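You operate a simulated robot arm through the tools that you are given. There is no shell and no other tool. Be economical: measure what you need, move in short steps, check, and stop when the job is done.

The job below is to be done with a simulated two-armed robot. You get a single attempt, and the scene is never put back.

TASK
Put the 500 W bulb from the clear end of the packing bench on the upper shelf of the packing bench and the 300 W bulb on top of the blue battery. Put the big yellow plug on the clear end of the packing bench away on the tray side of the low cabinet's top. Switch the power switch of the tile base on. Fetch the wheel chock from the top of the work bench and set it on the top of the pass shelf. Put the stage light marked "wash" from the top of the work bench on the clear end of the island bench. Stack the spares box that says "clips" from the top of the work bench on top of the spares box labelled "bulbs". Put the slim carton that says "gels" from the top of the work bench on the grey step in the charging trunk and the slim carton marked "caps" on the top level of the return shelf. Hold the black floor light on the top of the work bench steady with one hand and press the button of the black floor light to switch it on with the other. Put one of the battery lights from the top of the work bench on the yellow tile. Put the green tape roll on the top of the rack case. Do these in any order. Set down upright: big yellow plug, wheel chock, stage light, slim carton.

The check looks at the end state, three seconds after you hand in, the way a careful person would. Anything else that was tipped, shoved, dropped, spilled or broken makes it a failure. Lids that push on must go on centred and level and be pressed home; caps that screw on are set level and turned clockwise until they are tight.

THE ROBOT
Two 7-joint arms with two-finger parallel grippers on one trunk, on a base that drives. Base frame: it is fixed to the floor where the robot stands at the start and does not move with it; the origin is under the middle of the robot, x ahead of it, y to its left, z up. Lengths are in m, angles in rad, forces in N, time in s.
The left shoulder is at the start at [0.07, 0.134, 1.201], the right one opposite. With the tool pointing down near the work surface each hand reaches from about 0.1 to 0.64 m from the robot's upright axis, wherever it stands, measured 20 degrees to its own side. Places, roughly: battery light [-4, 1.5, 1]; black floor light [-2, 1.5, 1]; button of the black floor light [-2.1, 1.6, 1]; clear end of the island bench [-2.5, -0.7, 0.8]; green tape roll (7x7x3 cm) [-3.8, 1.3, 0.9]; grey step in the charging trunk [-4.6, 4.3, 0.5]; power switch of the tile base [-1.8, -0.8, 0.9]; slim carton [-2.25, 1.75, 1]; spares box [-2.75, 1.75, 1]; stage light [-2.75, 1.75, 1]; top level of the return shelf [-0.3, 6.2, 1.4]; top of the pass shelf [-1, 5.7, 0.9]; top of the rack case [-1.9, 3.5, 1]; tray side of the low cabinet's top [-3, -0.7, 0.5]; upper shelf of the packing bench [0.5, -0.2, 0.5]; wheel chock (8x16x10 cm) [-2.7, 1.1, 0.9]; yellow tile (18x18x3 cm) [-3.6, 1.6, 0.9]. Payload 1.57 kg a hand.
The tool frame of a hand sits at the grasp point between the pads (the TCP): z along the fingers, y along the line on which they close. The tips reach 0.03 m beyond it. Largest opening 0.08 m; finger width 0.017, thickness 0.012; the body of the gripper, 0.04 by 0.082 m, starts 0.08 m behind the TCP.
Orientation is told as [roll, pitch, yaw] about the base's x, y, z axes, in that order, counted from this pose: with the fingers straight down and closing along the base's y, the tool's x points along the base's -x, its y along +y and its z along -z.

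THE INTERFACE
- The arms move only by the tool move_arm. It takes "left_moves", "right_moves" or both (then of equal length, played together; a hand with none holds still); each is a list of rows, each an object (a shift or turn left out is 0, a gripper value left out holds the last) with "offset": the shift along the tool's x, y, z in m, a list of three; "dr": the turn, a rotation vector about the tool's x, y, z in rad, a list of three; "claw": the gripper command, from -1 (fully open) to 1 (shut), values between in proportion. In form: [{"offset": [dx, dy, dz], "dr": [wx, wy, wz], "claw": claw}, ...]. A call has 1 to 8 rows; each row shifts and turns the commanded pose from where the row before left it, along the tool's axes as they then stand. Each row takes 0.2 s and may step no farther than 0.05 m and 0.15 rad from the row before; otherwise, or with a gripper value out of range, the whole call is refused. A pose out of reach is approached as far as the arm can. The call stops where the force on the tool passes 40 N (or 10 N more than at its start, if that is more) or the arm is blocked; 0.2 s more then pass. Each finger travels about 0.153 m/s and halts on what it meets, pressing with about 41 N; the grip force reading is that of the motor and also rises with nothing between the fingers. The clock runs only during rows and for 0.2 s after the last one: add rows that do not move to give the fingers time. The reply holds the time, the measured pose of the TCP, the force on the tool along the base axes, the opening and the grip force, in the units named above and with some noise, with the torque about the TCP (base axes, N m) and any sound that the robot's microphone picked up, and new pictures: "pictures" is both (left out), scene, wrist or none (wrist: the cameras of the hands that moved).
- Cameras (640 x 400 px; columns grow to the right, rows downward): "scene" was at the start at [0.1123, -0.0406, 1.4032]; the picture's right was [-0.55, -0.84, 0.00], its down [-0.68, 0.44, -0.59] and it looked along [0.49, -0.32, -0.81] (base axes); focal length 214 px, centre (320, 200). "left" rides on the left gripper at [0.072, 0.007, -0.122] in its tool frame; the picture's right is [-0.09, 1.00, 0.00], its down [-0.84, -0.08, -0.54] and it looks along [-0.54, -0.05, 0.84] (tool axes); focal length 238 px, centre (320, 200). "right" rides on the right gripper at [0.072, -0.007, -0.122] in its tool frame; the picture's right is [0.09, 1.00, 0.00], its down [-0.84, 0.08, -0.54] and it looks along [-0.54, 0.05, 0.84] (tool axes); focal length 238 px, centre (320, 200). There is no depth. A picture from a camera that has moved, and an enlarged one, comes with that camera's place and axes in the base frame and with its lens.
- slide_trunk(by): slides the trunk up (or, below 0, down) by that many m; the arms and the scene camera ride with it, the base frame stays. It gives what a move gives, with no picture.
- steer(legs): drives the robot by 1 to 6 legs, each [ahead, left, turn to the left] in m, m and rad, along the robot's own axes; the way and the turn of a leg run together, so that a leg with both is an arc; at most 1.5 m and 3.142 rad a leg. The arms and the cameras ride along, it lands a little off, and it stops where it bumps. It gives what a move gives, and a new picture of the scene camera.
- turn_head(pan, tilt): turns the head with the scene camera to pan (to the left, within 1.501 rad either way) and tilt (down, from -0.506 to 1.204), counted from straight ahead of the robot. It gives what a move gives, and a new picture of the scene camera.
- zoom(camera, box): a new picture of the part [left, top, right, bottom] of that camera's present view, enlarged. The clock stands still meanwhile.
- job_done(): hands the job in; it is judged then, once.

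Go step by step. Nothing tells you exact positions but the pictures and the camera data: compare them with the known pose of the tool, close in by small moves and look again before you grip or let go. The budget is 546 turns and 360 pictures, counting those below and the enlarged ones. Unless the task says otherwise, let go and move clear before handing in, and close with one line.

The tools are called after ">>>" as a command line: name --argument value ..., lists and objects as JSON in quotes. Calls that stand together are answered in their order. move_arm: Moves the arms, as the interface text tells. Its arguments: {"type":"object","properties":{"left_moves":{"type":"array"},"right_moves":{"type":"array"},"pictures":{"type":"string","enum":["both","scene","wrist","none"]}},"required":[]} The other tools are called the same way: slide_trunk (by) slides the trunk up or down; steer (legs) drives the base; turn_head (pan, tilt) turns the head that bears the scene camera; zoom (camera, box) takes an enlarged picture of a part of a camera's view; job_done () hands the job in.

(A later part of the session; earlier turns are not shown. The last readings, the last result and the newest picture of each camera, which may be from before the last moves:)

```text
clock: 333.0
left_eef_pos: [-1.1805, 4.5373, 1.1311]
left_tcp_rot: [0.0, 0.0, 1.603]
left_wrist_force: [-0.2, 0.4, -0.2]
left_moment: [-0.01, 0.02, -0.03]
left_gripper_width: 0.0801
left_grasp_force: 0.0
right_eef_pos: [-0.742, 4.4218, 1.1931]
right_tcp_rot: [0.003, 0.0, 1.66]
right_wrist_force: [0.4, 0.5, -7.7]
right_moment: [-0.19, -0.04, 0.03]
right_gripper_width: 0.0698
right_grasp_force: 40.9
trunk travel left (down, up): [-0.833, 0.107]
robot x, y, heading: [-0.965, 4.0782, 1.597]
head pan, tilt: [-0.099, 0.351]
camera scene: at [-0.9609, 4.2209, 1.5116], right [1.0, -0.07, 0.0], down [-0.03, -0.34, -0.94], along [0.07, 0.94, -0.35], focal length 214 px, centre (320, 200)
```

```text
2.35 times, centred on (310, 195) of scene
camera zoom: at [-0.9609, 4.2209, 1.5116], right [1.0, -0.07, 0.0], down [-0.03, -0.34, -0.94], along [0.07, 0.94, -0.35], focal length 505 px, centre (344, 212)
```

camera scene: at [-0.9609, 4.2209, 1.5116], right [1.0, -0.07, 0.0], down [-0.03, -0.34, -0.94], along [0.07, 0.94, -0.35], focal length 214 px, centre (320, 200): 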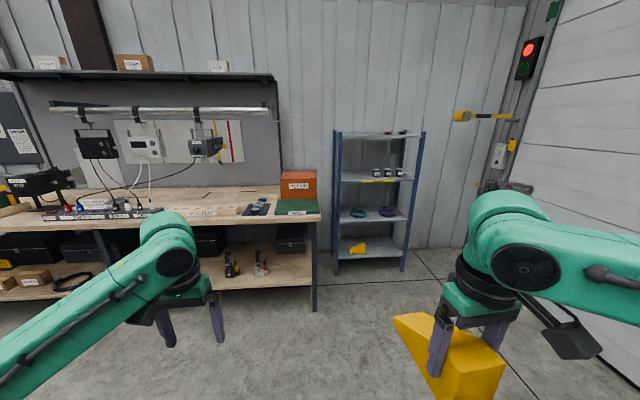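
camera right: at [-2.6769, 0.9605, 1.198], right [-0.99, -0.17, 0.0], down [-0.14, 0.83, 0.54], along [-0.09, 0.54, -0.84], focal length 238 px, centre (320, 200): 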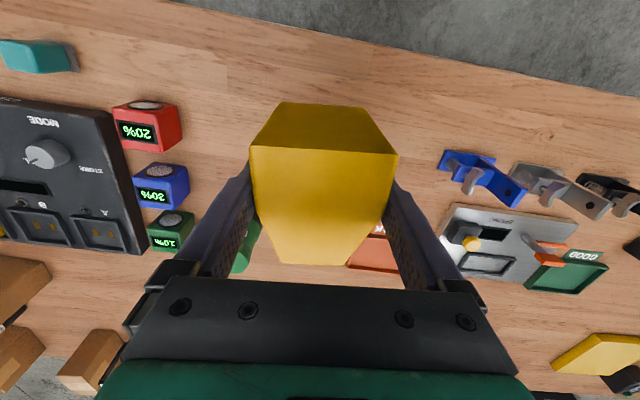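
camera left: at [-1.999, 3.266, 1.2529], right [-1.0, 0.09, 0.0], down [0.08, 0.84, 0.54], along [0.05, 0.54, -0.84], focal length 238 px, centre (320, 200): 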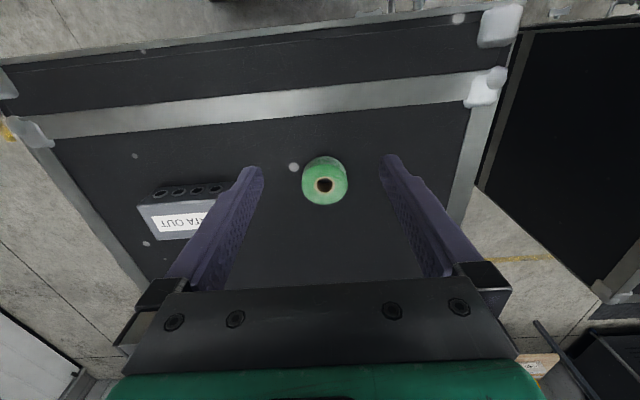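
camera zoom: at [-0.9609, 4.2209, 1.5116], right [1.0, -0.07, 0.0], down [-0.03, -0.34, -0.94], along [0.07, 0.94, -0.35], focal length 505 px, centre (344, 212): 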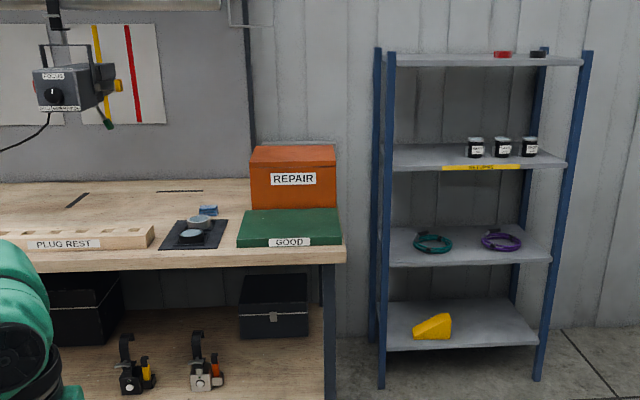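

The green "GOOD" shelf at (-1.02,5.68) matches the pass shelf. Drive closer.

>>> steer --legs '[[0, 0.24, -0.026], [0.95, 0, 0]]'

>>> turn_head --pan -0.3 --tilt 0.75

>>> zoom --camera "right" --box '[0, 0, 640, 400]'

```text
clock: 339.4
left_eef_pos: [-1.4209, 5.5027, 1.1317]
left_tcp_rot: [0.0, -0.002, 1.584]
left_wrist_force: [0.6, -0.1, 0.1]
left_moment: [0.02, -0.02, 0.01]
left_gripper_width: 0.0799
left_grasp_force: 0.1
right_eef_pos: [-0.983, 5.3788, 1.1936]
right_tcp_rot: [0.002, -0.002, 1.642]
right_wrist_force: [0.0, -0.1, -7.1]
right_moment: [-0.18, -0.01, -0.02]
right_gripper_width: 0.0698
right_grasp_force: 41.3
trunk travel left (down, up): [-0.833, 0.107]
robot x, y, heading: [-1.2159, 5.0373, 1.583]
head pan, tilt: [-0.099, 0.351]
camera scene: at [-1.2057, 5.1822, 1.5118], right [1.0, -0.09, 0.0], down [-0.03, -0.34, -0.94], along [0.08, 0.94, -0.34], focal length 214 px, centre (320, 200)
```

scene: 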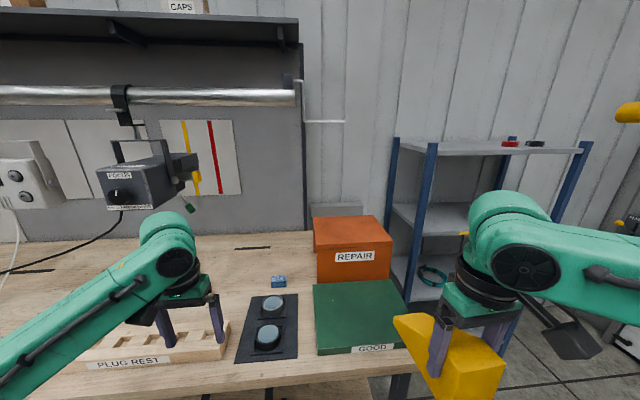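

```text
clock: 340.3
left_eef_pos: [-1.4206, 5.5033, 1.1315]
left_tcp_rot: [0.002, -0.001, 1.585]
left_wrist_force: [-0.6, 0.0, 0.9]
left_moment: [0.0, -0.02, 0.02]
left_gripper_width: 0.0802
left_grasp_force: 0.0
right_eef_pos: [-0.9834, 5.379, 1.1922]
right_tcp_rot: [0.003, 0.001, 1.643]
right_wrist_force: [0.2, 0.3, -6.7]
right_moment: [-0.19, -0.02, 0.01]
right_gripper_width: 0.07
right_grasp_force: 41.0
trunk travel left (down, up): [-0.833, 0.107]
robot x, y, heading: [-1.212, 5.0385, 1.58]
head pan, tilt: [-0.3, 0.75]
camera scene: at [-1.1904, 5.1702, 1.476], right [0.96, -0.29, 0.0], down [-0.2, -0.65, -0.73], along [0.21, 0.7, -0.68], focal length 214 px, centre (320, 200)
```

scene: 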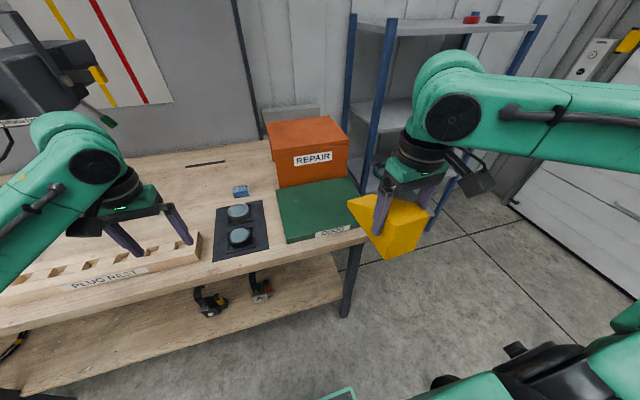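

```text
1.00 times, centred on (320, 200) of right
camera zoom: at [-0.9714, 5.3081, 1.3159], right [-0.99, -0.16, 0.0], down [-0.13, 0.83, 0.54], along [-0.09, 0.53, -0.84], focal length 238 px, centre (320, 200)
```

zoom: 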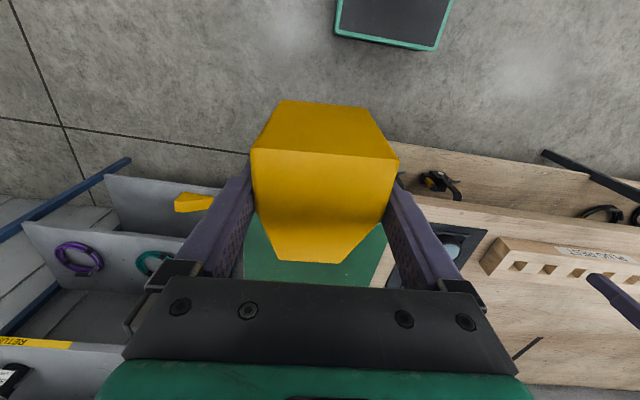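

>>> move_arm --left_moves '[{"offset": [0.045, 0, 0]}, {"offset": [0.045, 0, 0]}, {"offset": [0.045, 0, 0]}]' --pictures "none"

>>> steer --legs '[[0.12, 0, 0]]'

>>> move_arm --right_moves '[{"offset": [-0.04, 0.012, 0]}, {"offset": [-0.04, 0.012, 0]}, {"offset": [-0.04, 0.005, 0]}, {"offset": [-0.04, 0, 0.02]}, {"offset": [-0.01, 0, 0.04]}, {"offset": [0, 0, 0.04]}]' --pictures "both"

```text
clock: 341.1
left_eef_pos: [-1.4176, 5.3656, 1.1339]
left_tcp_rot: [0.0, 0.0, 1.585]
left_wrist_force: [-0.5, -0.1, 0.1]
left_moment: [0.02, 0.0, 0.04]
left_gripper_width: 0.0802
left_grasp_force: 0.0
right_eef_pos: [-0.9844, 5.3786, 1.194]
right_tcp_rot: [0.004, -0.002, 1.642]
right_wrist_force: [0.0, -0.7, -7.4]
right_moment: [-0.2, 0.01, -0.02]
right_gripper_width: 0.0698
right_grasp_force: 40.7
trunk travel left (down, up): [-0.833, 0.107]
robot x, y, heading: [-1.214, 5.0353, 1.583]
head pan, tilt: [-0.3, 0.75]
```

```text
clock: 342.4
left_eef_pos: [-1.4198, 5.4869, 1.1346]
left_tcp_rot: [-0.001, -0.002, 1.582]
left_wrist_force: [0.1, -0.2, -0.5]
left_moment: [0.03, -0.01, 0.01]
left_gripper_width: 0.0802
left_grasp_force: 0.1
right_eef_pos: [-0.9839, 5.4972, 1.1938]
right_tcp_rot: [0.004, -0.004, 1.641]
right_wrist_force: [0.0, 0.3, -7.2]
right_moment: [-0.16, -0.01, -0.01]
right_gripper_width: 0.0698
right_grasp_force: 40.6
trunk travel left (down, up): [-0.833, 0.107]
robot x, y, heading: [-1.2155, 5.1632, 1.578]
head pan, tilt: [-0.3, 0.75]
camera scene: at [-1.1913, 5.2875, 1.4764], right [0.96, -0.29, 0.0], down [-0.2, -0.65, -0.73], along [0.21, 0.7, -0.68], focal length 214 px, centre (320, 200)
```

scene: 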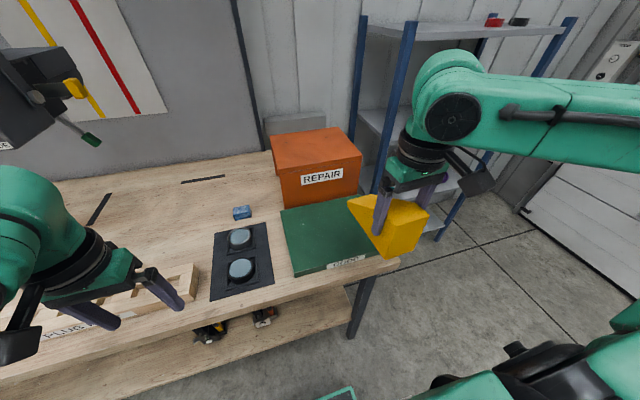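

```text
clock: 343.8
left_eef_pos: [-1.4183, 5.4908, 1.1336]
left_tcp_rot: [0.001, 0.0, 1.584]
left_wrist_force: [0.2, -1.0, 0.1]
left_moment: [0.0, -0.01, 0.01]
left_gripper_width: 0.08
left_grasp_force: 0.1
right_eef_pos: [-1.0255, 5.6681, 1.0908]
right_tcp_rot: [0.003, 0.001, 1.64]
right_wrist_force: [0.2, 0.1, -7.1]
right_moment: [-0.19, 0.0, -0.01]
right_gripper_width: 0.0696
right_grasp_force: 41.0
trunk travel left (down, up): [-0.833, 0.107]
robot x, y, heading: [-1.2166, 5.1633, 1.578]
head pan, tilt: [-0.3, 0.75]
camera scene: at [-1.1907, 5.2922, 1.4759], right [0.96, -0.29, 0.0], down [-0.2, -0.65, -0.73], along [0.21, 0.7, -0.68], focal length 214 px, centre (320, 200)
camera right: at [-1.0138, 5.5974, 1.2139], right [-0.99, -0.16, 0.0], down [-0.13, 0.83, 0.54], along [-0.09, 0.53, -0.84], focal length 238 px, centre (320, 200)
```

scene: 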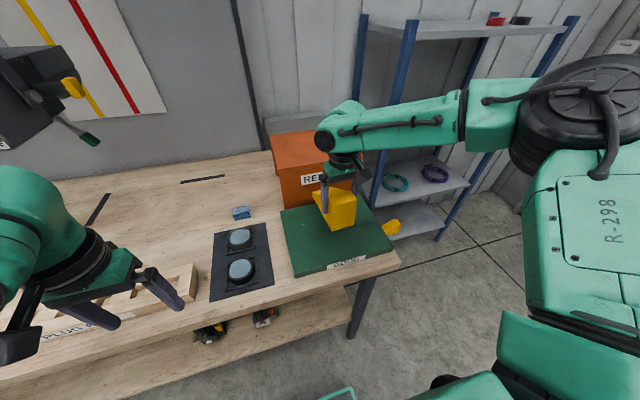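
right: 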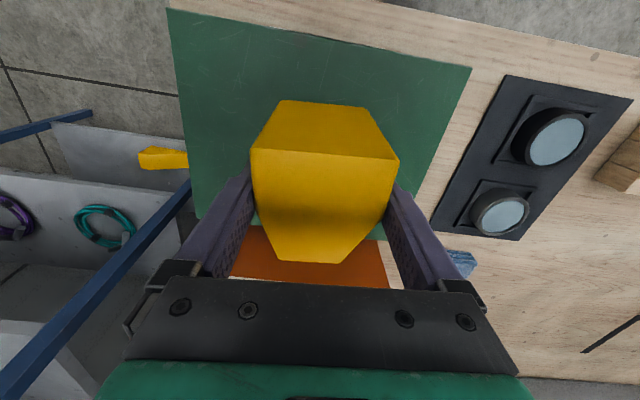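

>>> move_arm --right_moves '[{"offset": [0, 0, 0.045]}, {"offset": [0, 0, 0.035]}, {"offset": [0, 0, 0.015]}]' --pictures "wrist"

```text
clock: 344.6
left_eef_pos: [-1.4187, 5.4847, 1.1363]
left_tcp_rot: [-0.001, -0.004, 1.583]
left_wrist_force: [0.5, 0.8, 0.1]
left_moment: [-0.02, 0.01, 0.02]
left_gripper_width: 0.0799
left_grasp_force: 0.0
right_eef_pos: [-1.0257, 5.6672, 1.0034]
right_tcp_rot: [0.002, -0.014, 1.641]
right_wrist_force: [3.1, -6.0, 22.2]
right_moment: [1.83, -0.94, -0.26]
right_gripper_width: 0.0692
right_grasp_force: 41.0
trunk travel left (down, up): [-0.833, 0.107]
robot x, y, heading: [-1.2194, 5.164, 1.581]
head pan, tilt: [-0.3, 0.75]
camera right: at [-1.0139, 5.5939, 1.125], right [-0.99, -0.16, 0.0], down [-0.13, 0.82, 0.55], along [-0.09, 0.55, -0.83], focal length 238 px, centre (320, 200)
```

right: 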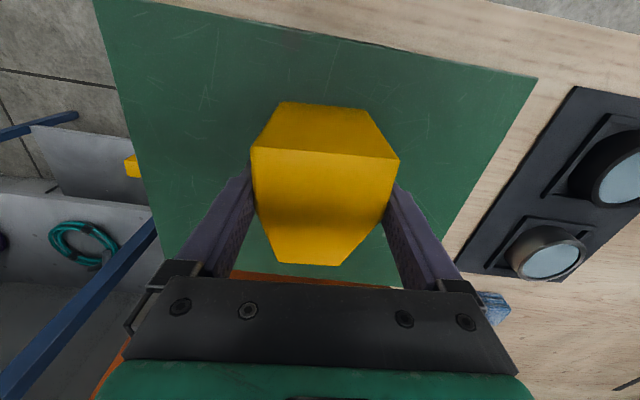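

>>> zoom --camera "scene" --box '[270, 140, 400, 260]'

```text
3.33 times, centred on (335, 200) of scene
camera zoom: at [-1.1921, 5.2845, 1.4772], right [0.96, -0.29, 0.0], down [-0.2, -0.65, -0.73], along [0.21, 0.7, -0.68], focal length 715 px, centre (270, 200)
```

zoom: 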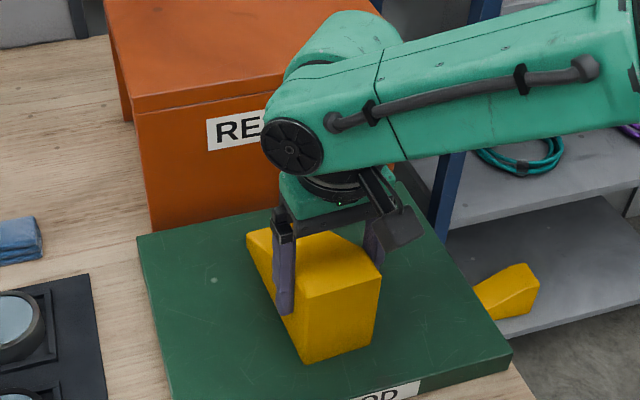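

>>> move_arm --right_moves '[{"offset": [0, 0, 0.004]}]' --pictures "none"

```text
clock: 344.9
left_eef_pos: [-1.4187, 5.4855, 1.1342]
left_tcp_rot: [-0.001, -0.005, 1.584]
left_wrist_force: [0.0, -0.1, 0.0]
left_moment: [0.01, 0.02, -0.02]
left_gripper_width: 0.0799
left_grasp_force: 0.0
right_eef_pos: [-1.0269, 5.6673, 1.0028]
right_tcp_rot: [0.0, -0.014, 1.64]
right_wrist_force: [1.7, -7.9, 16.9]
right_moment: [-0.95, 0.25, 0.15]
right_gripper_width: 0.0702
right_grasp_force: 41.0
trunk travel left (down, up): [-0.833, 0.107]
robot x, y, heading: [-1.2151, 5.1615, 1.578]
head pan, tilt: [-0.3, 0.75]
stopped in row 1 (right hand): the force on the tool passed its limit (the readings are from after the stop); the commanded pose is now the measured one
```

>>> move_arm --right_moves '[{"claw": 0.0}, {"claw": -1}, {}, {"offset": [0, 0, -0.03]}, {"offset": [0, 0, -0.045]}, {"offset": [0, 0, -0.045]}, {"offset": [0.03, 0, -0.02]}, {"offset": [0.045, 0, 0]}]' --pictures "both"

```text
clock: 346.7
left_eef_pos: [-1.417, 5.4866, 1.1344]
left_tcp_rot: [0.0, -0.003, 1.584]
left_wrist_force: [0.0, 0.0, -0.3]
left_moment: [0.0, 0.01, 0.01]
left_gripper_width: 0.0802
left_grasp_force: 0.0
right_eef_pos: [-1.0178, 5.5908, 1.1391]
right_tcp_rot: [0.003, -0.01, 1.642]
right_wrist_force: [0.0, -1.0, 0.3]
right_moment: [0.04, 0.01, 0.02]
right_gripper_width: 0.08
right_grasp_force: 0.1
trunk travel left (down, up): [-0.833, 0.107]
robot x, y, heading: [-1.2174, 5.1593, 1.581]
head pan, tilt: [-0.3, 0.75]
camera scene: at [-1.1902, 5.2869, 1.4764], right [0.96, -0.29, 0.0], down [-0.2, -0.65, -0.73], along [0.21, 0.7, -0.68], focal length 214 px, centre (320, 200)
camera right: at [-1.0059, 5.5184, 1.2617], right [-0.99, -0.16, 0.0], down [-0.13, 0.82, 0.55], along [-0.09, 0.55, -0.83], focal length 238 px, centre (320, 200)
```

scene: 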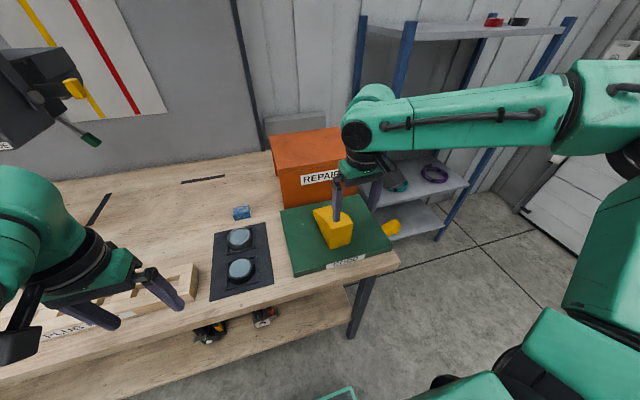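
right: 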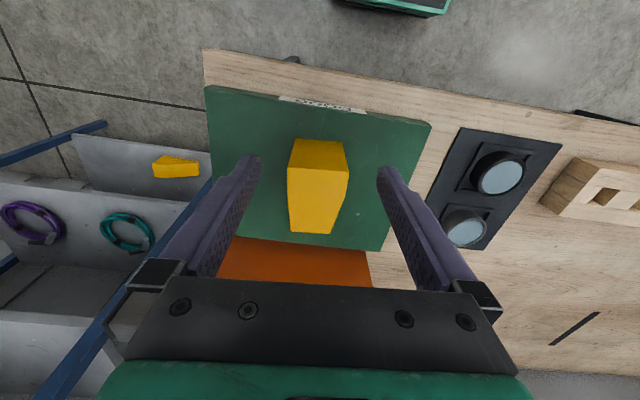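

Chock stands on the pass shelf. Now go to the far side of the work bench to read the labels.

>>> move_arm --right_moves '[{"offset": [0.045, 0, -0.02]}, {"offset": [0.045, -0.01, 0]}, {"offset": [0.045, -0.01, 0]}]' --pictures "none"

>>> steer --legs '[[-0.65, 0, 0], [0, 0, 3.13], [1.5, 0, 0], [0.45, 0, 0], [0, -0.9, 0]]'

>>> turn_head --pan 0 --tilt 0.6

```text
clock: 347.5
left_eef_pos: [-1.4195, 5.4888, 1.1343]
left_tcp_rot: [-0.002, -0.002, 1.583]
left_wrist_force: [0.3, 0.0, 0.6]
left_moment: [0.02, -0.02, -0.01]
left_gripper_width: 0.0799
left_grasp_force: 0.0
right_eef_pos: [-0.993, 5.46, 1.1589]
right_tcp_rot: [0.007, -0.008, 1.642]
right_wrist_force: [0.0, -0.6, -0.1]
right_moment: [0.08, 0.04, -0.02]
right_gripper_width: 0.08
right_grasp_force: 0.1
trunk travel left (down, up): [-0.833, 0.107]
robot x, y, heading: [-1.2124, 5.1622, 1.58]
head pan, tilt: [-0.3, 0.75]
```

```text
clock: 372.3
left_eef_pos: [-1.8749, 2.2054, 1.1329]
left_tcp_rot: [0.0, 0.001, -1.545]
left_wrist_force: [-0.1, -0.2, 0.7]
left_moment: [0.0, 0.03, 0.0]
left_gripper_width: 0.0799
left_grasp_force: 0.1
right_eef_pos: [-2.3029, 2.227, 1.1574]
right_tcp_rot: [0.002, -0.009, -1.485]
right_wrist_force: [0.2, -0.3, -0.2]
right_moment: [-0.02, -0.03, -0.04]
right_gripper_width: 0.08
right_grasp_force: 0.1
trunk travel left (down, up): [-0.833, 0.107]
robot x, y, heading: [-2.0811, 2.5307, -1.549]
head pan, tilt: [-0.3, 0.75]
camera scene: at [-2.1034, 2.4006, 1.4761], right [-0.96, 0.27, 0.0], down [0.19, 0.66, -0.73], along [-0.2, -0.7, -0.68], focal length 214 px, centre (320, 200)
```

scene: 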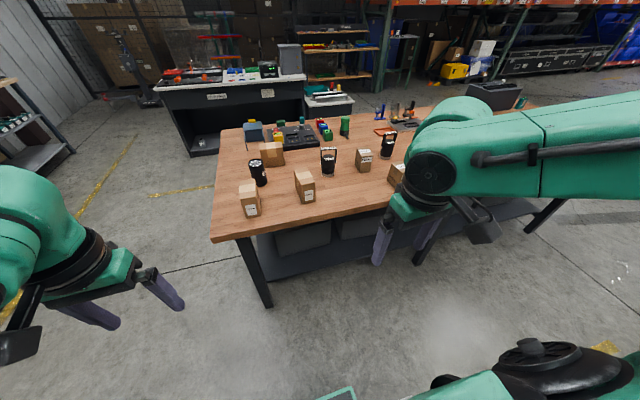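

```text
clock: 373.1
left_eef_pos: [-1.877, 2.2072, 1.1338]
left_tcp_rot: [0.0, -0.001, -1.545]
left_wrist_force: [0.7, 0.3, -0.6]
left_moment: [-0.01, -0.02, -0.03]
left_gripper_width: 0.0802
left_grasp_force: 0.0
right_eef_pos: [-2.3048, 2.2262, 1.1579]
right_tcp_rot: [0.0, -0.01, -1.486]
right_wrist_force: [0.1, -0.5, 0.3]
right_moment: [-0.02, 0.04, 0.02]
right_gripper_width: 0.08
right_grasp_force: 0.0
trunk travel left (down, up): [-0.833, 0.107]
robot x, y, heading: [-2.0829, 2.532, -1.549]
head pan, tilt: [0.0, 0.6]
camera scene: at [-2.0801, 2.392, 1.489], right [-1.0, -0.02, 0.0], down [-0.01, 0.57, -0.82], along [0.02, -0.82, -0.57], focal length 214 px, centre (320, 200)
```

scene: 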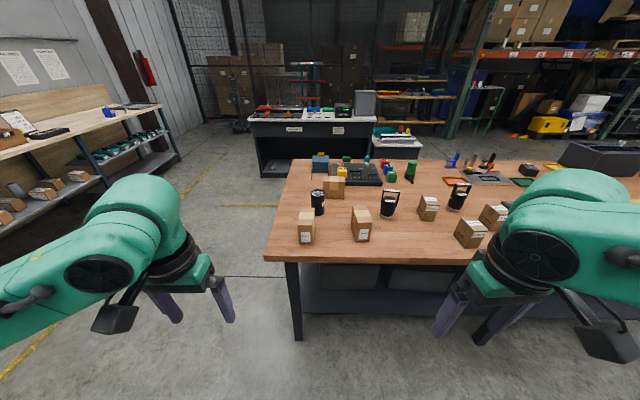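

>>> zoom --camera "scene" --box '[280, 160, 400, 250]'

>>> zoom --camera "scene" --box '[380, 150, 520, 250]'

```text
4.44 times, centred on (340, 205) of scene
camera zoom: at [-2.0801, 2.392, 1.489], right [-1.0, -0.02, 0.0], down [-0.01, 0.57, -0.82], along [0.02, -0.82, -0.57], focal length 953 px, centre (231, 178)
```

zoom: 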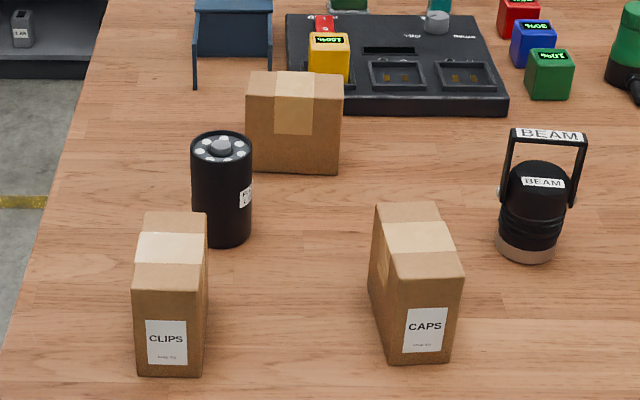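

```text
4.00 times, centred on (450, 200) of scene
camera zoom: at [-2.0801, 2.392, 1.489], right [-1.0, -0.02, 0.0], down [-0.01, 0.57, -0.82], along [0.02, -0.82, -0.57], focal length 858 px, centre (-200, 200)
```

zoom: 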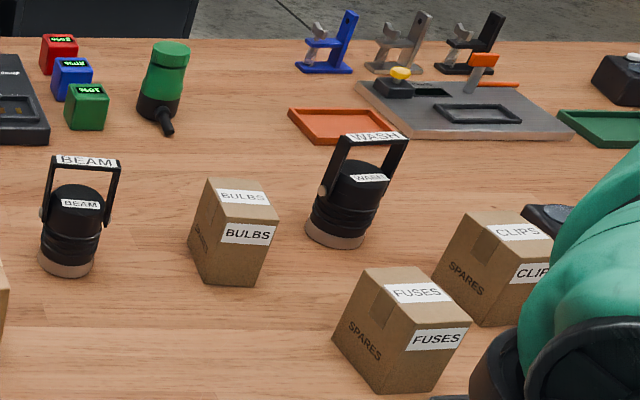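

Labels read: slim cartons CLIPS, CAPS (and a third one turned), lights BEAM, WASH; spares boxes BULBS, FUSES, CLIPS; black floor light at about (-2.05,1.61). I'll do the floor light first.

>>> steer --legs '[[0.36, 0.15, -0.022]]'

>>> turn_head --pan -0.1 --tilt 0.85

>>> zoom --camera "scene" --box '[250, 120, 410, 250]'

```text
clock: 375.5
left_eef_pos: [-1.7276, 1.8516, 1.1333]
left_tcp_rot: [0.0, 0.0, -1.564]
left_wrist_force: [-0.5, 0.0, -0.3]
left_moment: [0.01, 0.01, -0.02]
left_gripper_width: 0.08
left_grasp_force: 0.1
right_eef_pos: [-2.1571, 1.8794, 1.1585]
right_tcp_rot: [0.0, -0.011, -1.507]
right_wrist_force: [-0.2, 0.3, 0.4]
right_moment: [0.01, 0.0, -0.01]
right_gripper_width: 0.0799
right_grasp_force: 0.0
trunk travel left (down, up): [-0.833, 0.107]
robot x, y, heading: [-1.9277, 2.1769, -1.567]
head pan, tilt: [0.0, 0.6]
camera scene: at [-1.9284, 2.0408, 1.4892], right [-1.0, 0.0, 0.0], down [0.0, 0.56, -0.83], along [0.0, -0.83, -0.56], focal length 214 px, centre (320, 200)
```

scene: 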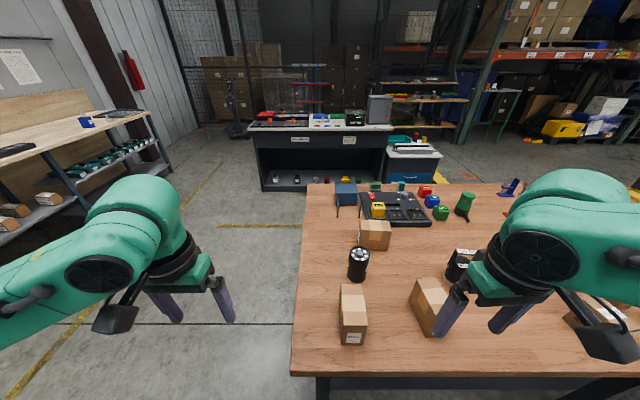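

```text
clock: 376.3
left_eef_pos: [-1.7276, 1.8486, 1.1327]
left_tcp_rot: [-0.001, 0.001, -1.563]
left_wrist_force: [0.9, 0.7, -0.4]
left_moment: [0.03, 0.02, 0.0]
left_gripper_width: 0.0798
left_grasp_force: 0.1
right_eef_pos: [-2.1553, 1.8783, 1.1582]
right_tcp_rot: [0.001, -0.007, -1.506]
right_wrist_force: [-0.2, 0.8, -0.2]
right_moment: [0.04, -0.01, -0.02]
right_gripper_width: 0.08
right_grasp_force: 0.0
trunk travel left (down, up): [-0.833, 0.107]
robot x, y, heading: [-1.9285, 2.1781, -1.568]
head pan, tilt: [-0.099, 0.85]
camera scene: at [-1.9351, 2.0489, 1.4681], right [-1.0, 0.1, 0.0], down [0.07, 0.75, -0.66], along [-0.06, -0.66, -0.75], focal length 214 px, centre (320, 200)
```

scene: 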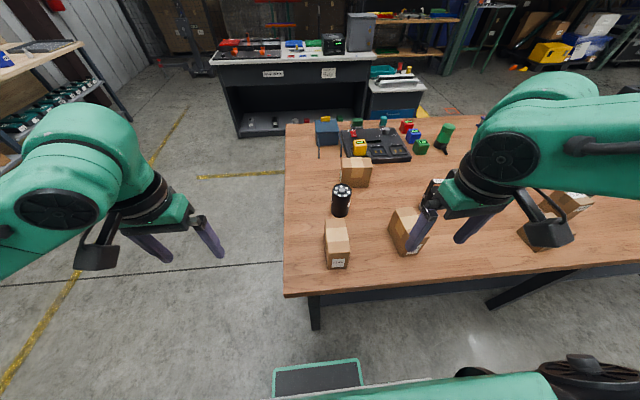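

```text
3.08 times, centred on (330, 185) of scene
camera zoom: at [-1.9351, 2.0489, 1.4681], right [-1.0, 0.1, 0.0], down [0.07, 0.75, -0.66], along [-0.06, -0.66, -0.75], focal length 660 px, centre (289, 246)
```

zoom: 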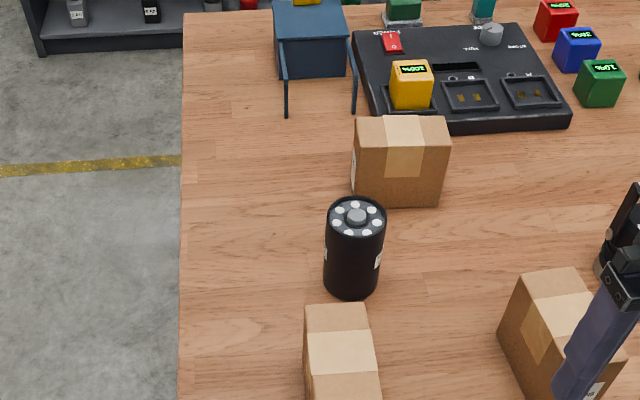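

Floor light centre at (-2.046,1.597), top z≈0.99. The left hand will hold it from the table's end side (pitched, pointing -x); first reorient it in free space.

>>> move_arm --left_moves '[{"dr": [0, 0, 0.15]}, {"dr": [0, 0, 0.15]}, {"dr": [0, 0, 0.15]}, {"dr": [0, 0, 0.15]}, {"dr": [0, 0, 0.15]}, {"dr": [0, 0, 0.15]}, {"dr": [0, 0, 0.15]}, {"dr": [0, 0, 0.15]}]' --pictures "none"

>>> move_arm --left_moves '[{"dr": [0, 0, 0.15]}, {"dr": [0, 0, 0.15]}, {"dr": [0, 0, 0.07]}]' --pictures "none"

>>> move_arm --left_moves '[{"dr": [0, -0.15, 0]}, {"dr": [0, -0.15, 0]}, {"dr": [0, -0.15, 0]}, {"dr": [0, -0.15, 0]}, {"dr": [0, -0.15, 0]}, {"dr": [0, -0.15, 0]}]' --pictures "scene"

```text
clock: 378.1
left_eef_pos: [-1.7279, 1.8486, 1.1321]
left_tcp_rot: [-0.001, 0.0, -2.764]
left_wrist_force: [0.1, 0.6, 0.4]
left_moment: [0.03, -0.04, -0.01]
left_gripper_width: 0.0801
left_grasp_force: 0.0
right_eef_pos: [-2.156, 1.8781, 1.1581]
right_tcp_rot: [0.0, -0.009, -1.507]
right_wrist_force: [-0.3, 0.8, 0.8]
right_moment: [0.04, -0.02, -0.02]
right_gripper_width: 0.0799
right_grasp_force: 0.1
trunk travel left (down, up): [-0.833, 0.107]
robot x, y, heading: [-1.9305, 2.178, -1.567]
head pan, tilt: [-0.099, 0.85]
```

```text
clock: 378.9
left_eef_pos: [-1.7274, 1.849, 1.1334]
left_tcp_rot: [0.001, 0.001, -3.135]
left_wrist_force: [-0.1, 0.2, 0.2]
left_moment: [0.0, 0.02, 0.0]
left_gripper_width: 0.0799
left_grasp_force: 0.2
right_eef_pos: [-2.1552, 1.8793, 1.157]
right_tcp_rot: [0.001, -0.01, -1.506]
right_wrist_force: [-1.2, 0.1, -0.6]
right_moment: [0.02, -0.02, 0.0]
right_gripper_width: 0.0799
right_grasp_force: 0.1
trunk travel left (down, up): [-0.833, 0.107]
robot x, y, heading: [-1.927, 2.177, -1.569]
head pan, tilt: [-0.099, 0.85]
```

```text
clock: 380.3
left_eef_pos: [-1.7259, 1.8482, 1.1332]
left_tcp_rot: [0.0, -0.902, -3.134]
left_wrist_force: [0.0, -0.5, 0.2]
left_moment: [0.03, 0.04, 0.02]
left_gripper_width: 0.0797
left_grasp_force: 0.1
right_eef_pos: [-2.1545, 1.8778, 1.158]
right_tcp_rot: [0.002, -0.008, -1.505]
right_wrist_force: [0.2, -0.8, -0.2]
right_moment: [-0.04, 0.01, -0.01]
right_gripper_width: 0.0802
right_grasp_force: 0.0
trunk travel left (down, up): [-0.833, 0.107]
robot x, y, heading: [-1.9302, 2.1788, -1.569]
head pan, tilt: [-0.099, 0.85]
camera scene: at [-1.9346, 2.0492, 1.4681], right [-1.0, 0.1, 0.0], down [0.07, 0.75, -0.66], along [-0.06, -0.66, -0.75], focal length 214 px, centre (320, 200)
```

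scene: 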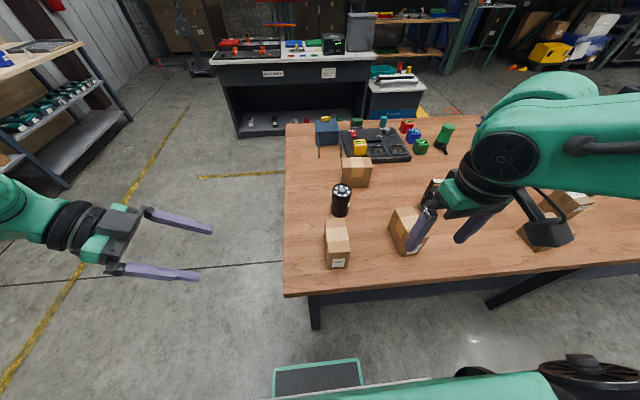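

>>> steer --legs '[[0.09, 0, 0]]'

>>> move_arm --left_moves '[{"offset": [0, 0.045, 0]}, {"offset": [0, 0.045, 0]}, {"offset": [0, 0.045, 0]}, {"offset": [0, 0.026, 0.03]}, {"offset": [0.02, 0, 0.04]}, {"offset": [0.02, 0, 0.04]}, {"offset": [0.025, 0, 0.04]}, {"offset": [0.02, 0, 0.03]}]' --pictures "both"

```text
clock: 381.4
left_eef_pos: [-1.7267, 1.7628, 1.1337]
left_tcp_rot: [0.01, -0.9, -3.138]
left_wrist_force: [0.2, 0.2, 0.8]
left_moment: [-0.04, -0.02, 0.01]
left_gripper_width: 0.08
left_grasp_force: 0.0
right_eef_pos: [-2.1559, 1.7929, 1.1575]
right_tcp_rot: [0.002, -0.012, -1.504]
right_wrist_force: [0.3, 0.3, -0.3]
right_moment: [-0.04, -0.02, 0.01]
right_gripper_width: 0.0798
right_grasp_force: 0.0
trunk travel left (down, up): [-0.833, 0.107]
robot x, y, heading: [-1.9278, 2.0846, -1.564]
head pan, tilt: [-0.099, 0.85]
camera scene: at [-1.9347, 1.9657, 1.4687], right [-1.0, 0.09, 0.0], down [0.07, 0.75, -0.66], along [-0.06, -0.66, -0.75], focal length 214 px, centre (320, 200)
```

scene: 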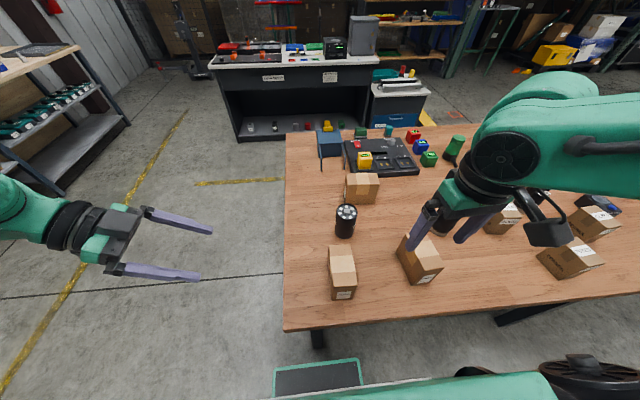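

```text
clock: 383.2
left_eef_pos: [-1.8146, 1.5966, 0.9563]
left_tcp_rot: [0.004, -0.899, -3.132]
left_wrist_force: [0.1, 0.4, -0.1]
left_moment: [-0.02, 0.03, -0.04]
left_gripper_width: 0.0798
left_grasp_force: 0.1
right_eef_pos: [-2.1538, 1.7884, 1.1573]
right_tcp_rot: [0.003, -0.009, -1.504]
right_wrist_force: [0.7, -0.6, -0.1]
right_moment: [-0.03, -0.01, -0.01]
right_gripper_width: 0.0797
right_grasp_force: 0.0
trunk travel left (down, up): [-0.833, 0.107]
robot x, y, heading: [-1.9266, 2.0914, -1.569]
head pan, tilt: [-0.099, 0.85]
camera scene: at [-1.9348, 1.96, 1.4682], right [-1.0, 0.09, 0.0], down [0.07, 0.75, -0.66], along [-0.06, -0.66, -0.75], focal length 214 px, centre (320, 200)
camera left: at [-1.6723, 1.5905, 0.9751], right [-0.05, -1.0, 0.07], down [-0.1, 0.08, 0.99], along [-0.99, 0.04, -0.1], focal length 238 px, centre (320, 200)
```

scene: 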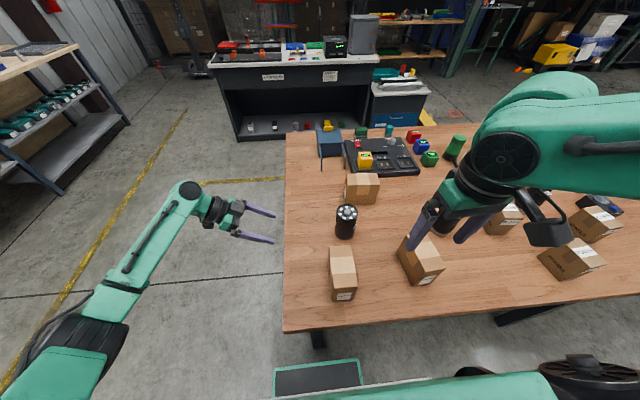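
left: 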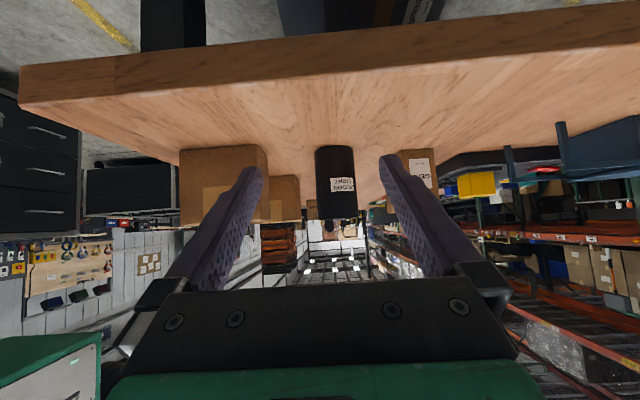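

>>> move_arm --left_moves '[{"offset": [-0.019, 0.0025, 0.0345]}, {"offset": [-0.019, 0.0025, 0.0345]}, {"offset": [-0.019, 0.0025, 0.0345]}, {"offset": [-0.019, 0.0025, 0.0345]}]' --pictures "wrist"

```text
clock: 384.2
left_eef_pos: [-1.9693, 1.5855, 0.9273]
left_tcp_rot: [-0.002, -0.898, -3.13]
left_wrist_force: [0.3, -0.3, -0.4]
left_moment: [0.02, -0.02, 0.0]
left_gripper_width: 0.0799
left_grasp_force: 0.1
right_eef_pos: [-2.1549, 1.7885, 1.1567]
right_tcp_rot: [0.004, -0.009, -1.505]
right_wrist_force: [-0.5, 0.4, -0.9]
right_moment: [0.0, -0.04, -0.01]
right_gripper_width: 0.0801
right_grasp_force: 0.1
trunk travel left (down, up): [-0.833, 0.107]
robot x, y, heading: [-1.9288, 2.0884, -1.564]
head pan, tilt: [-0.099, 0.85]
camera left: at [-1.828, 1.5799, 0.9456], right [-0.05, -1.0, 0.07], down [-0.1, 0.08, 0.99], along [-0.99, 0.04, -0.1], focal length 238 px, centre (320, 200)
```

left: 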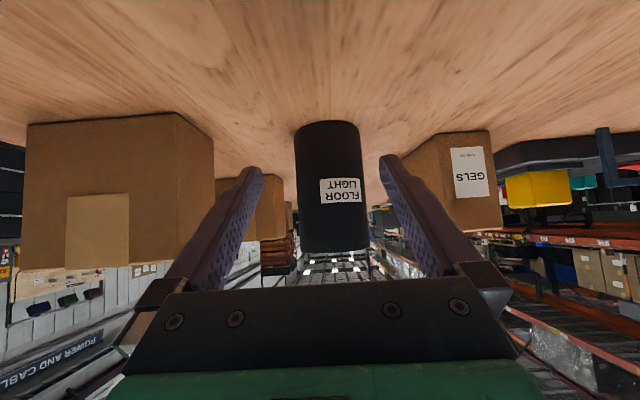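

>>> move_arm --left_moves '[{"offset": [0, 0.005, 0], "claw": -0.65}, {"offset": [-0.0185, 0, 0.0235]}, {"offset": [-0.0185, 0, 0.0235]}]' --pictures "wrist"

```text
clock: 385.0
left_eef_pos: [-2.0275, 1.5792, 0.9271]
left_tcp_rot: [0.001, -0.898, -3.131]
left_wrist_force: [-0.4, -0.6, -0.2]
left_moment: [-0.03, -0.02, -0.01]
left_gripper_width: 0.0666
left_grasp_force: 0.6
right_eef_pos: [-2.1569, 1.788, 1.1577]
right_tcp_rot: [0.004, -0.009, -1.504]
right_wrist_force: [0.9, 0.6, 0.6]
right_moment: [0.0, -0.01, 0.03]
right_gripper_width: 0.0802
right_grasp_force: 0.0
trunk travel left (down, up): [-0.833, 0.107]
robot x, y, heading: [-1.9286, 2.0891, -1.57]
head pan, tilt: [-0.099, 0.85]
camera left: at [-1.8869, 1.5746, 0.9462], right [-0.05, -1.0, 0.07], down [-0.1, 0.08, 0.99], along [-0.99, 0.04, -0.1], focal length 238 px, centre (320, 200)
```

left: 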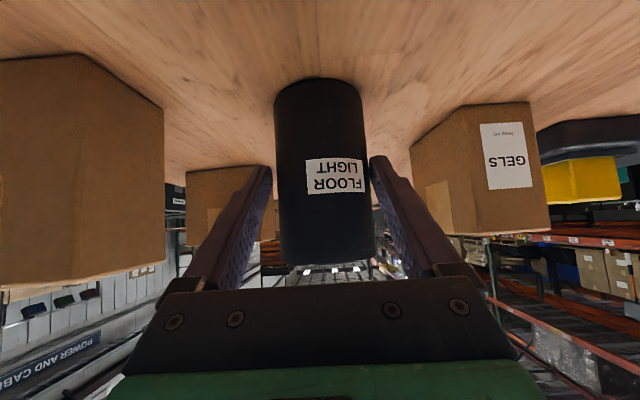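

>>> move_arm --left_moves '[{"offset": [-0.0074, 0.0, 0.0094]}, {"claw": 0}, {"claw": 0.6}, {"claw": 1}, {"claw": 1}]' --pictures "both"

```text
clock: 386.2
left_eef_pos: [-2.0375, 1.5807, 0.9272]
left_tcp_rot: [0.002, -0.9, -3.132]
left_wrist_force: [1.9, -0.4, 0.1]
left_moment: [-0.1, 0.06, 0.06]
left_gripper_width: 0.0621
left_grasp_force: 41.1
right_eef_pos: [-2.1537, 1.7884, 1.1575]
right_tcp_rot: [0.001, -0.011, -1.505]
right_wrist_force: [-0.2, -0.5, 0.2]
right_moment: [0.01, 0.0, 0.0]
right_gripper_width: 0.08
right_grasp_force: 0.1
trunk travel left (down, up): [-0.833, 0.107]
robot x, y, heading: [-1.9275, 2.0884, -1.57]
head pan, tilt: [-0.099, 0.85]
camera scene: at [-1.9343, 1.9598, 1.4681], right [-1.0, 0.09, 0.0], down [0.07, 0.75, -0.66], along [-0.06, -0.66, -0.75], focal length 214 px, centre (320, 200)
camera left: at [-1.8978, 1.575, 0.9462], right [-0.05, -1.0, 0.07], down [-0.1, 0.08, 0.99], along [-0.99, 0.04, -0.1], focal length 238 px, centre (320, 200)
```

scene: 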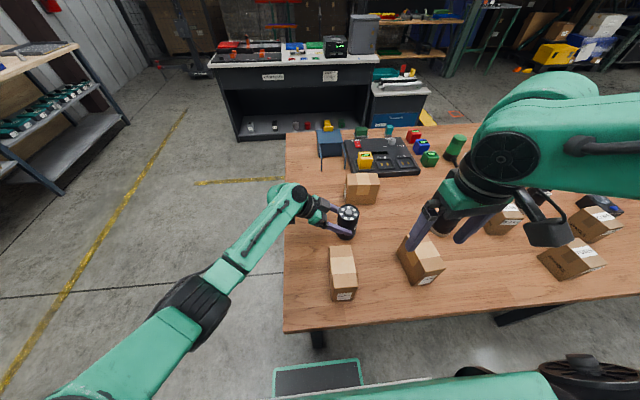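
left: 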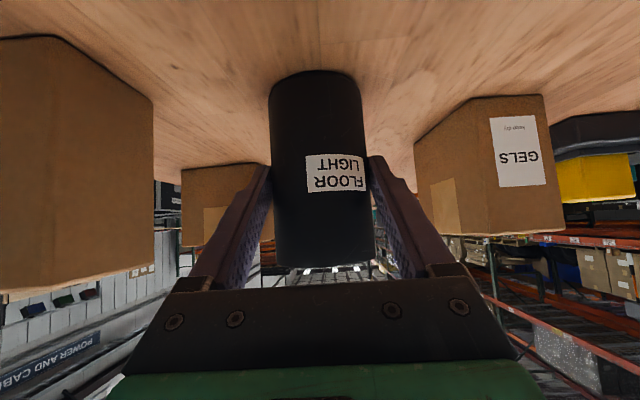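

Light held. Zoom on the button to locate it.

>>> zoom --camera "scene" --box '[320, 195, 380, 245]'

>>> move_arm --right_moves '[{"claw": 1}, {"offset": [-0.045, 0.02, 0]}, {"offset": [-0.045, 0.02, 0]}, {"offset": [-0.04, 0.02, 0]}, {"offset": [-0.03, 0.025, 0]}]' --pictures "wrist"

```text
8.00 times, centred on (350, 220) of scene
camera zoom: at [-1.9343, 1.9598, 1.4681], right [-1.0, 0.09, 0.0], down [0.07, 0.75, -0.66], along [-0.06, -0.66, -0.75], focal length 1716 px, centre (80, 40)
```

zoom: 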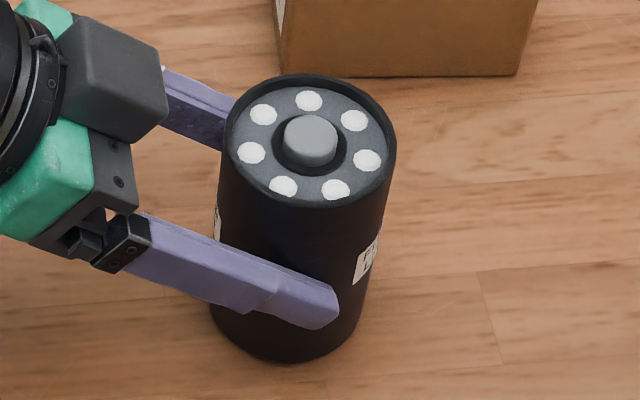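

```text
clock: 387.4
left_eef_pos: [-2.04, 1.5802, 0.927]
left_tcp_rot: [0.001, -0.902, -3.133]
left_wrist_force: [-1.4, -0.3, -0.2]
left_moment: [-0.14, 0.03, -0.08]
left_gripper_width: 0.0624
left_grasp_force: 41.1
right_eef_pos: [-2.0597, 1.6314, 1.1595]
right_tcp_rot: [0.002, -0.009, -1.505]
right_wrist_force: [1.1, -0.3, 0.7]
right_moment: [0.01, -0.02, -0.02]
right_gripper_width: 0.0
right_grasp_force: 21.1
trunk travel left (down, up): [-0.833, 0.107]
robot x, y, heading: [-1.9287, 2.0887, -1.568]
head pan, tilt: [-0.099, 0.85]
camera right: at [-2.0701, 1.7052, 1.2813], right [0.99, 0.16, 0.0], down [0.13, -0.83, 0.55], along [0.09, -0.54, -0.84], focal length 238 px, centre (320, 200)
```

right: 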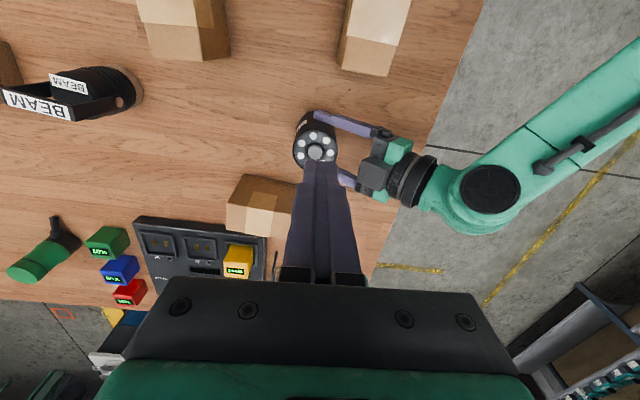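

>>> move_arm --right_moves '[{"offset": [-0.041, 0.009, 0.03]}, {"offset": [0, 0, 0.04]}, {"offset": [0, 0, 0.025]}]' --pictures "both"

>>> zoom --camera "scene" --box '[310, 180, 390, 245]'

```text
refused: row 1 steps farther than a row can; nothing moved
```

```text
6.15 times, centred on (350, 212) of scene
camera zoom: at [-1.934, 1.9587, 1.468], right [-1.0, 0.09, 0.0], down [0.07, 0.75, -0.66], along [-0.06, -0.66, -0.75], focal length 1320 px, centre (135, 123)
```

zoom: 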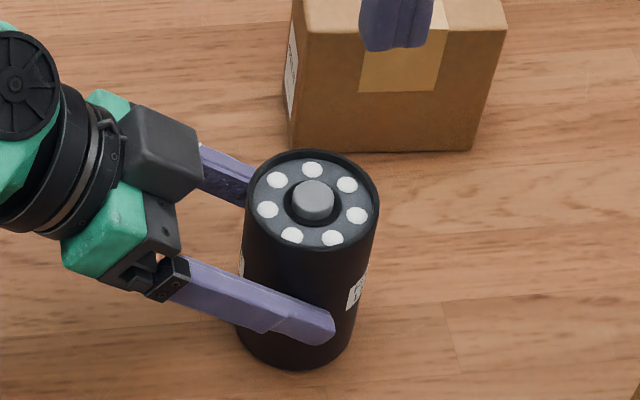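

>>> move_arm --right_moves '[{"offset": [-0.041, 0.009, 0.02]}, {"offset": [0, 0, 0.04]}, {"offset": [0, 0, 0.035]}]' --pictures "both"

>>> zoom --camera "scene" --box '[310, 180, 390, 245]'

```text
clock: 388.2
left_eef_pos: [-2.0389, 1.5798, 0.927]
left_tcp_rot: [0.0, -0.901, -3.132]
left_wrist_force: [-0.2, 0.8, 0.5]
left_moment: [-0.11, 0.08, 0.01]
left_gripper_width: 0.0621
left_grasp_force: 40.9
right_eef_pos: [-2.0458, 1.5937, 1.0631]
right_tcp_rot: [0.002, -0.008, -1.504]
right_wrist_force: [-0.3, 0.2, 0.6]
right_moment: [-0.01, 0.03, 0.03]
right_gripper_width: 0.0
right_grasp_force: 21.7
trunk travel left (down, up): [-0.833, 0.107]
robot x, y, heading: [-1.9302, 2.0876, -1.568]
head pan, tilt: [-0.099, 0.85]
camera scene: at [-1.9345, 1.9596, 1.4681], right [-1.0, 0.09, 0.0], down [0.07, 0.75, -0.66], along [-0.06, -0.66, -0.75], focal length 214 px, centre (320, 200)
camera right: at [-2.0574, 1.666, 1.1858], right [0.99, 0.16, 0.0], down [0.13, -0.82, 0.55], along [0.09, -0.54, -0.84], focal length 238 px, centre (320, 200)
```

scene: 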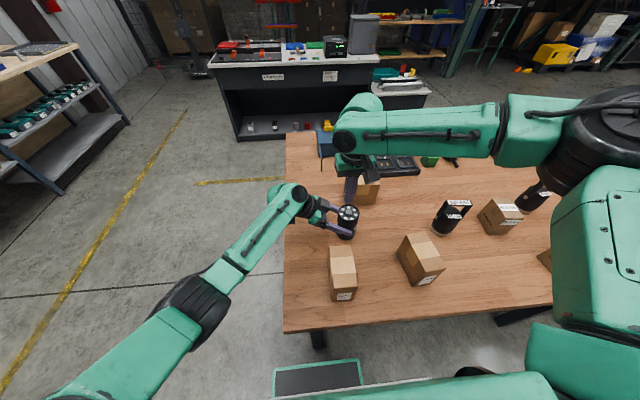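
right: 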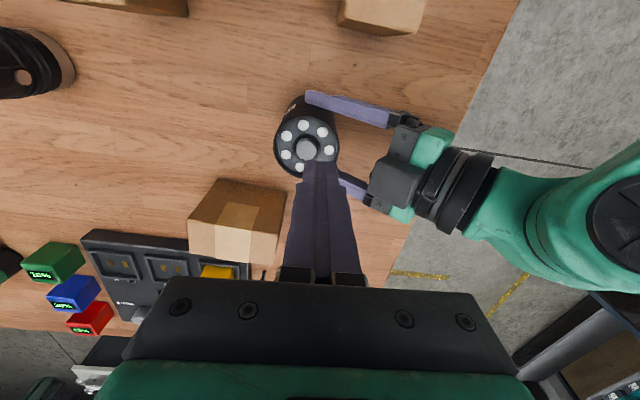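

```text
6.15 times, centred on (350, 212) of scene
camera zoom: at [-1.9345, 1.9596, 1.4681], right [-1.0, 0.09, 0.0], down [0.07, 0.75, -0.66], along [-0.06, -0.66, -0.75], focal length 1320 px, centre (135, 123)
```

zoom: 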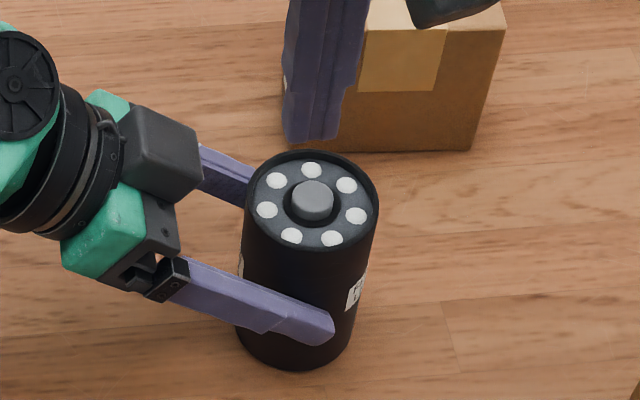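

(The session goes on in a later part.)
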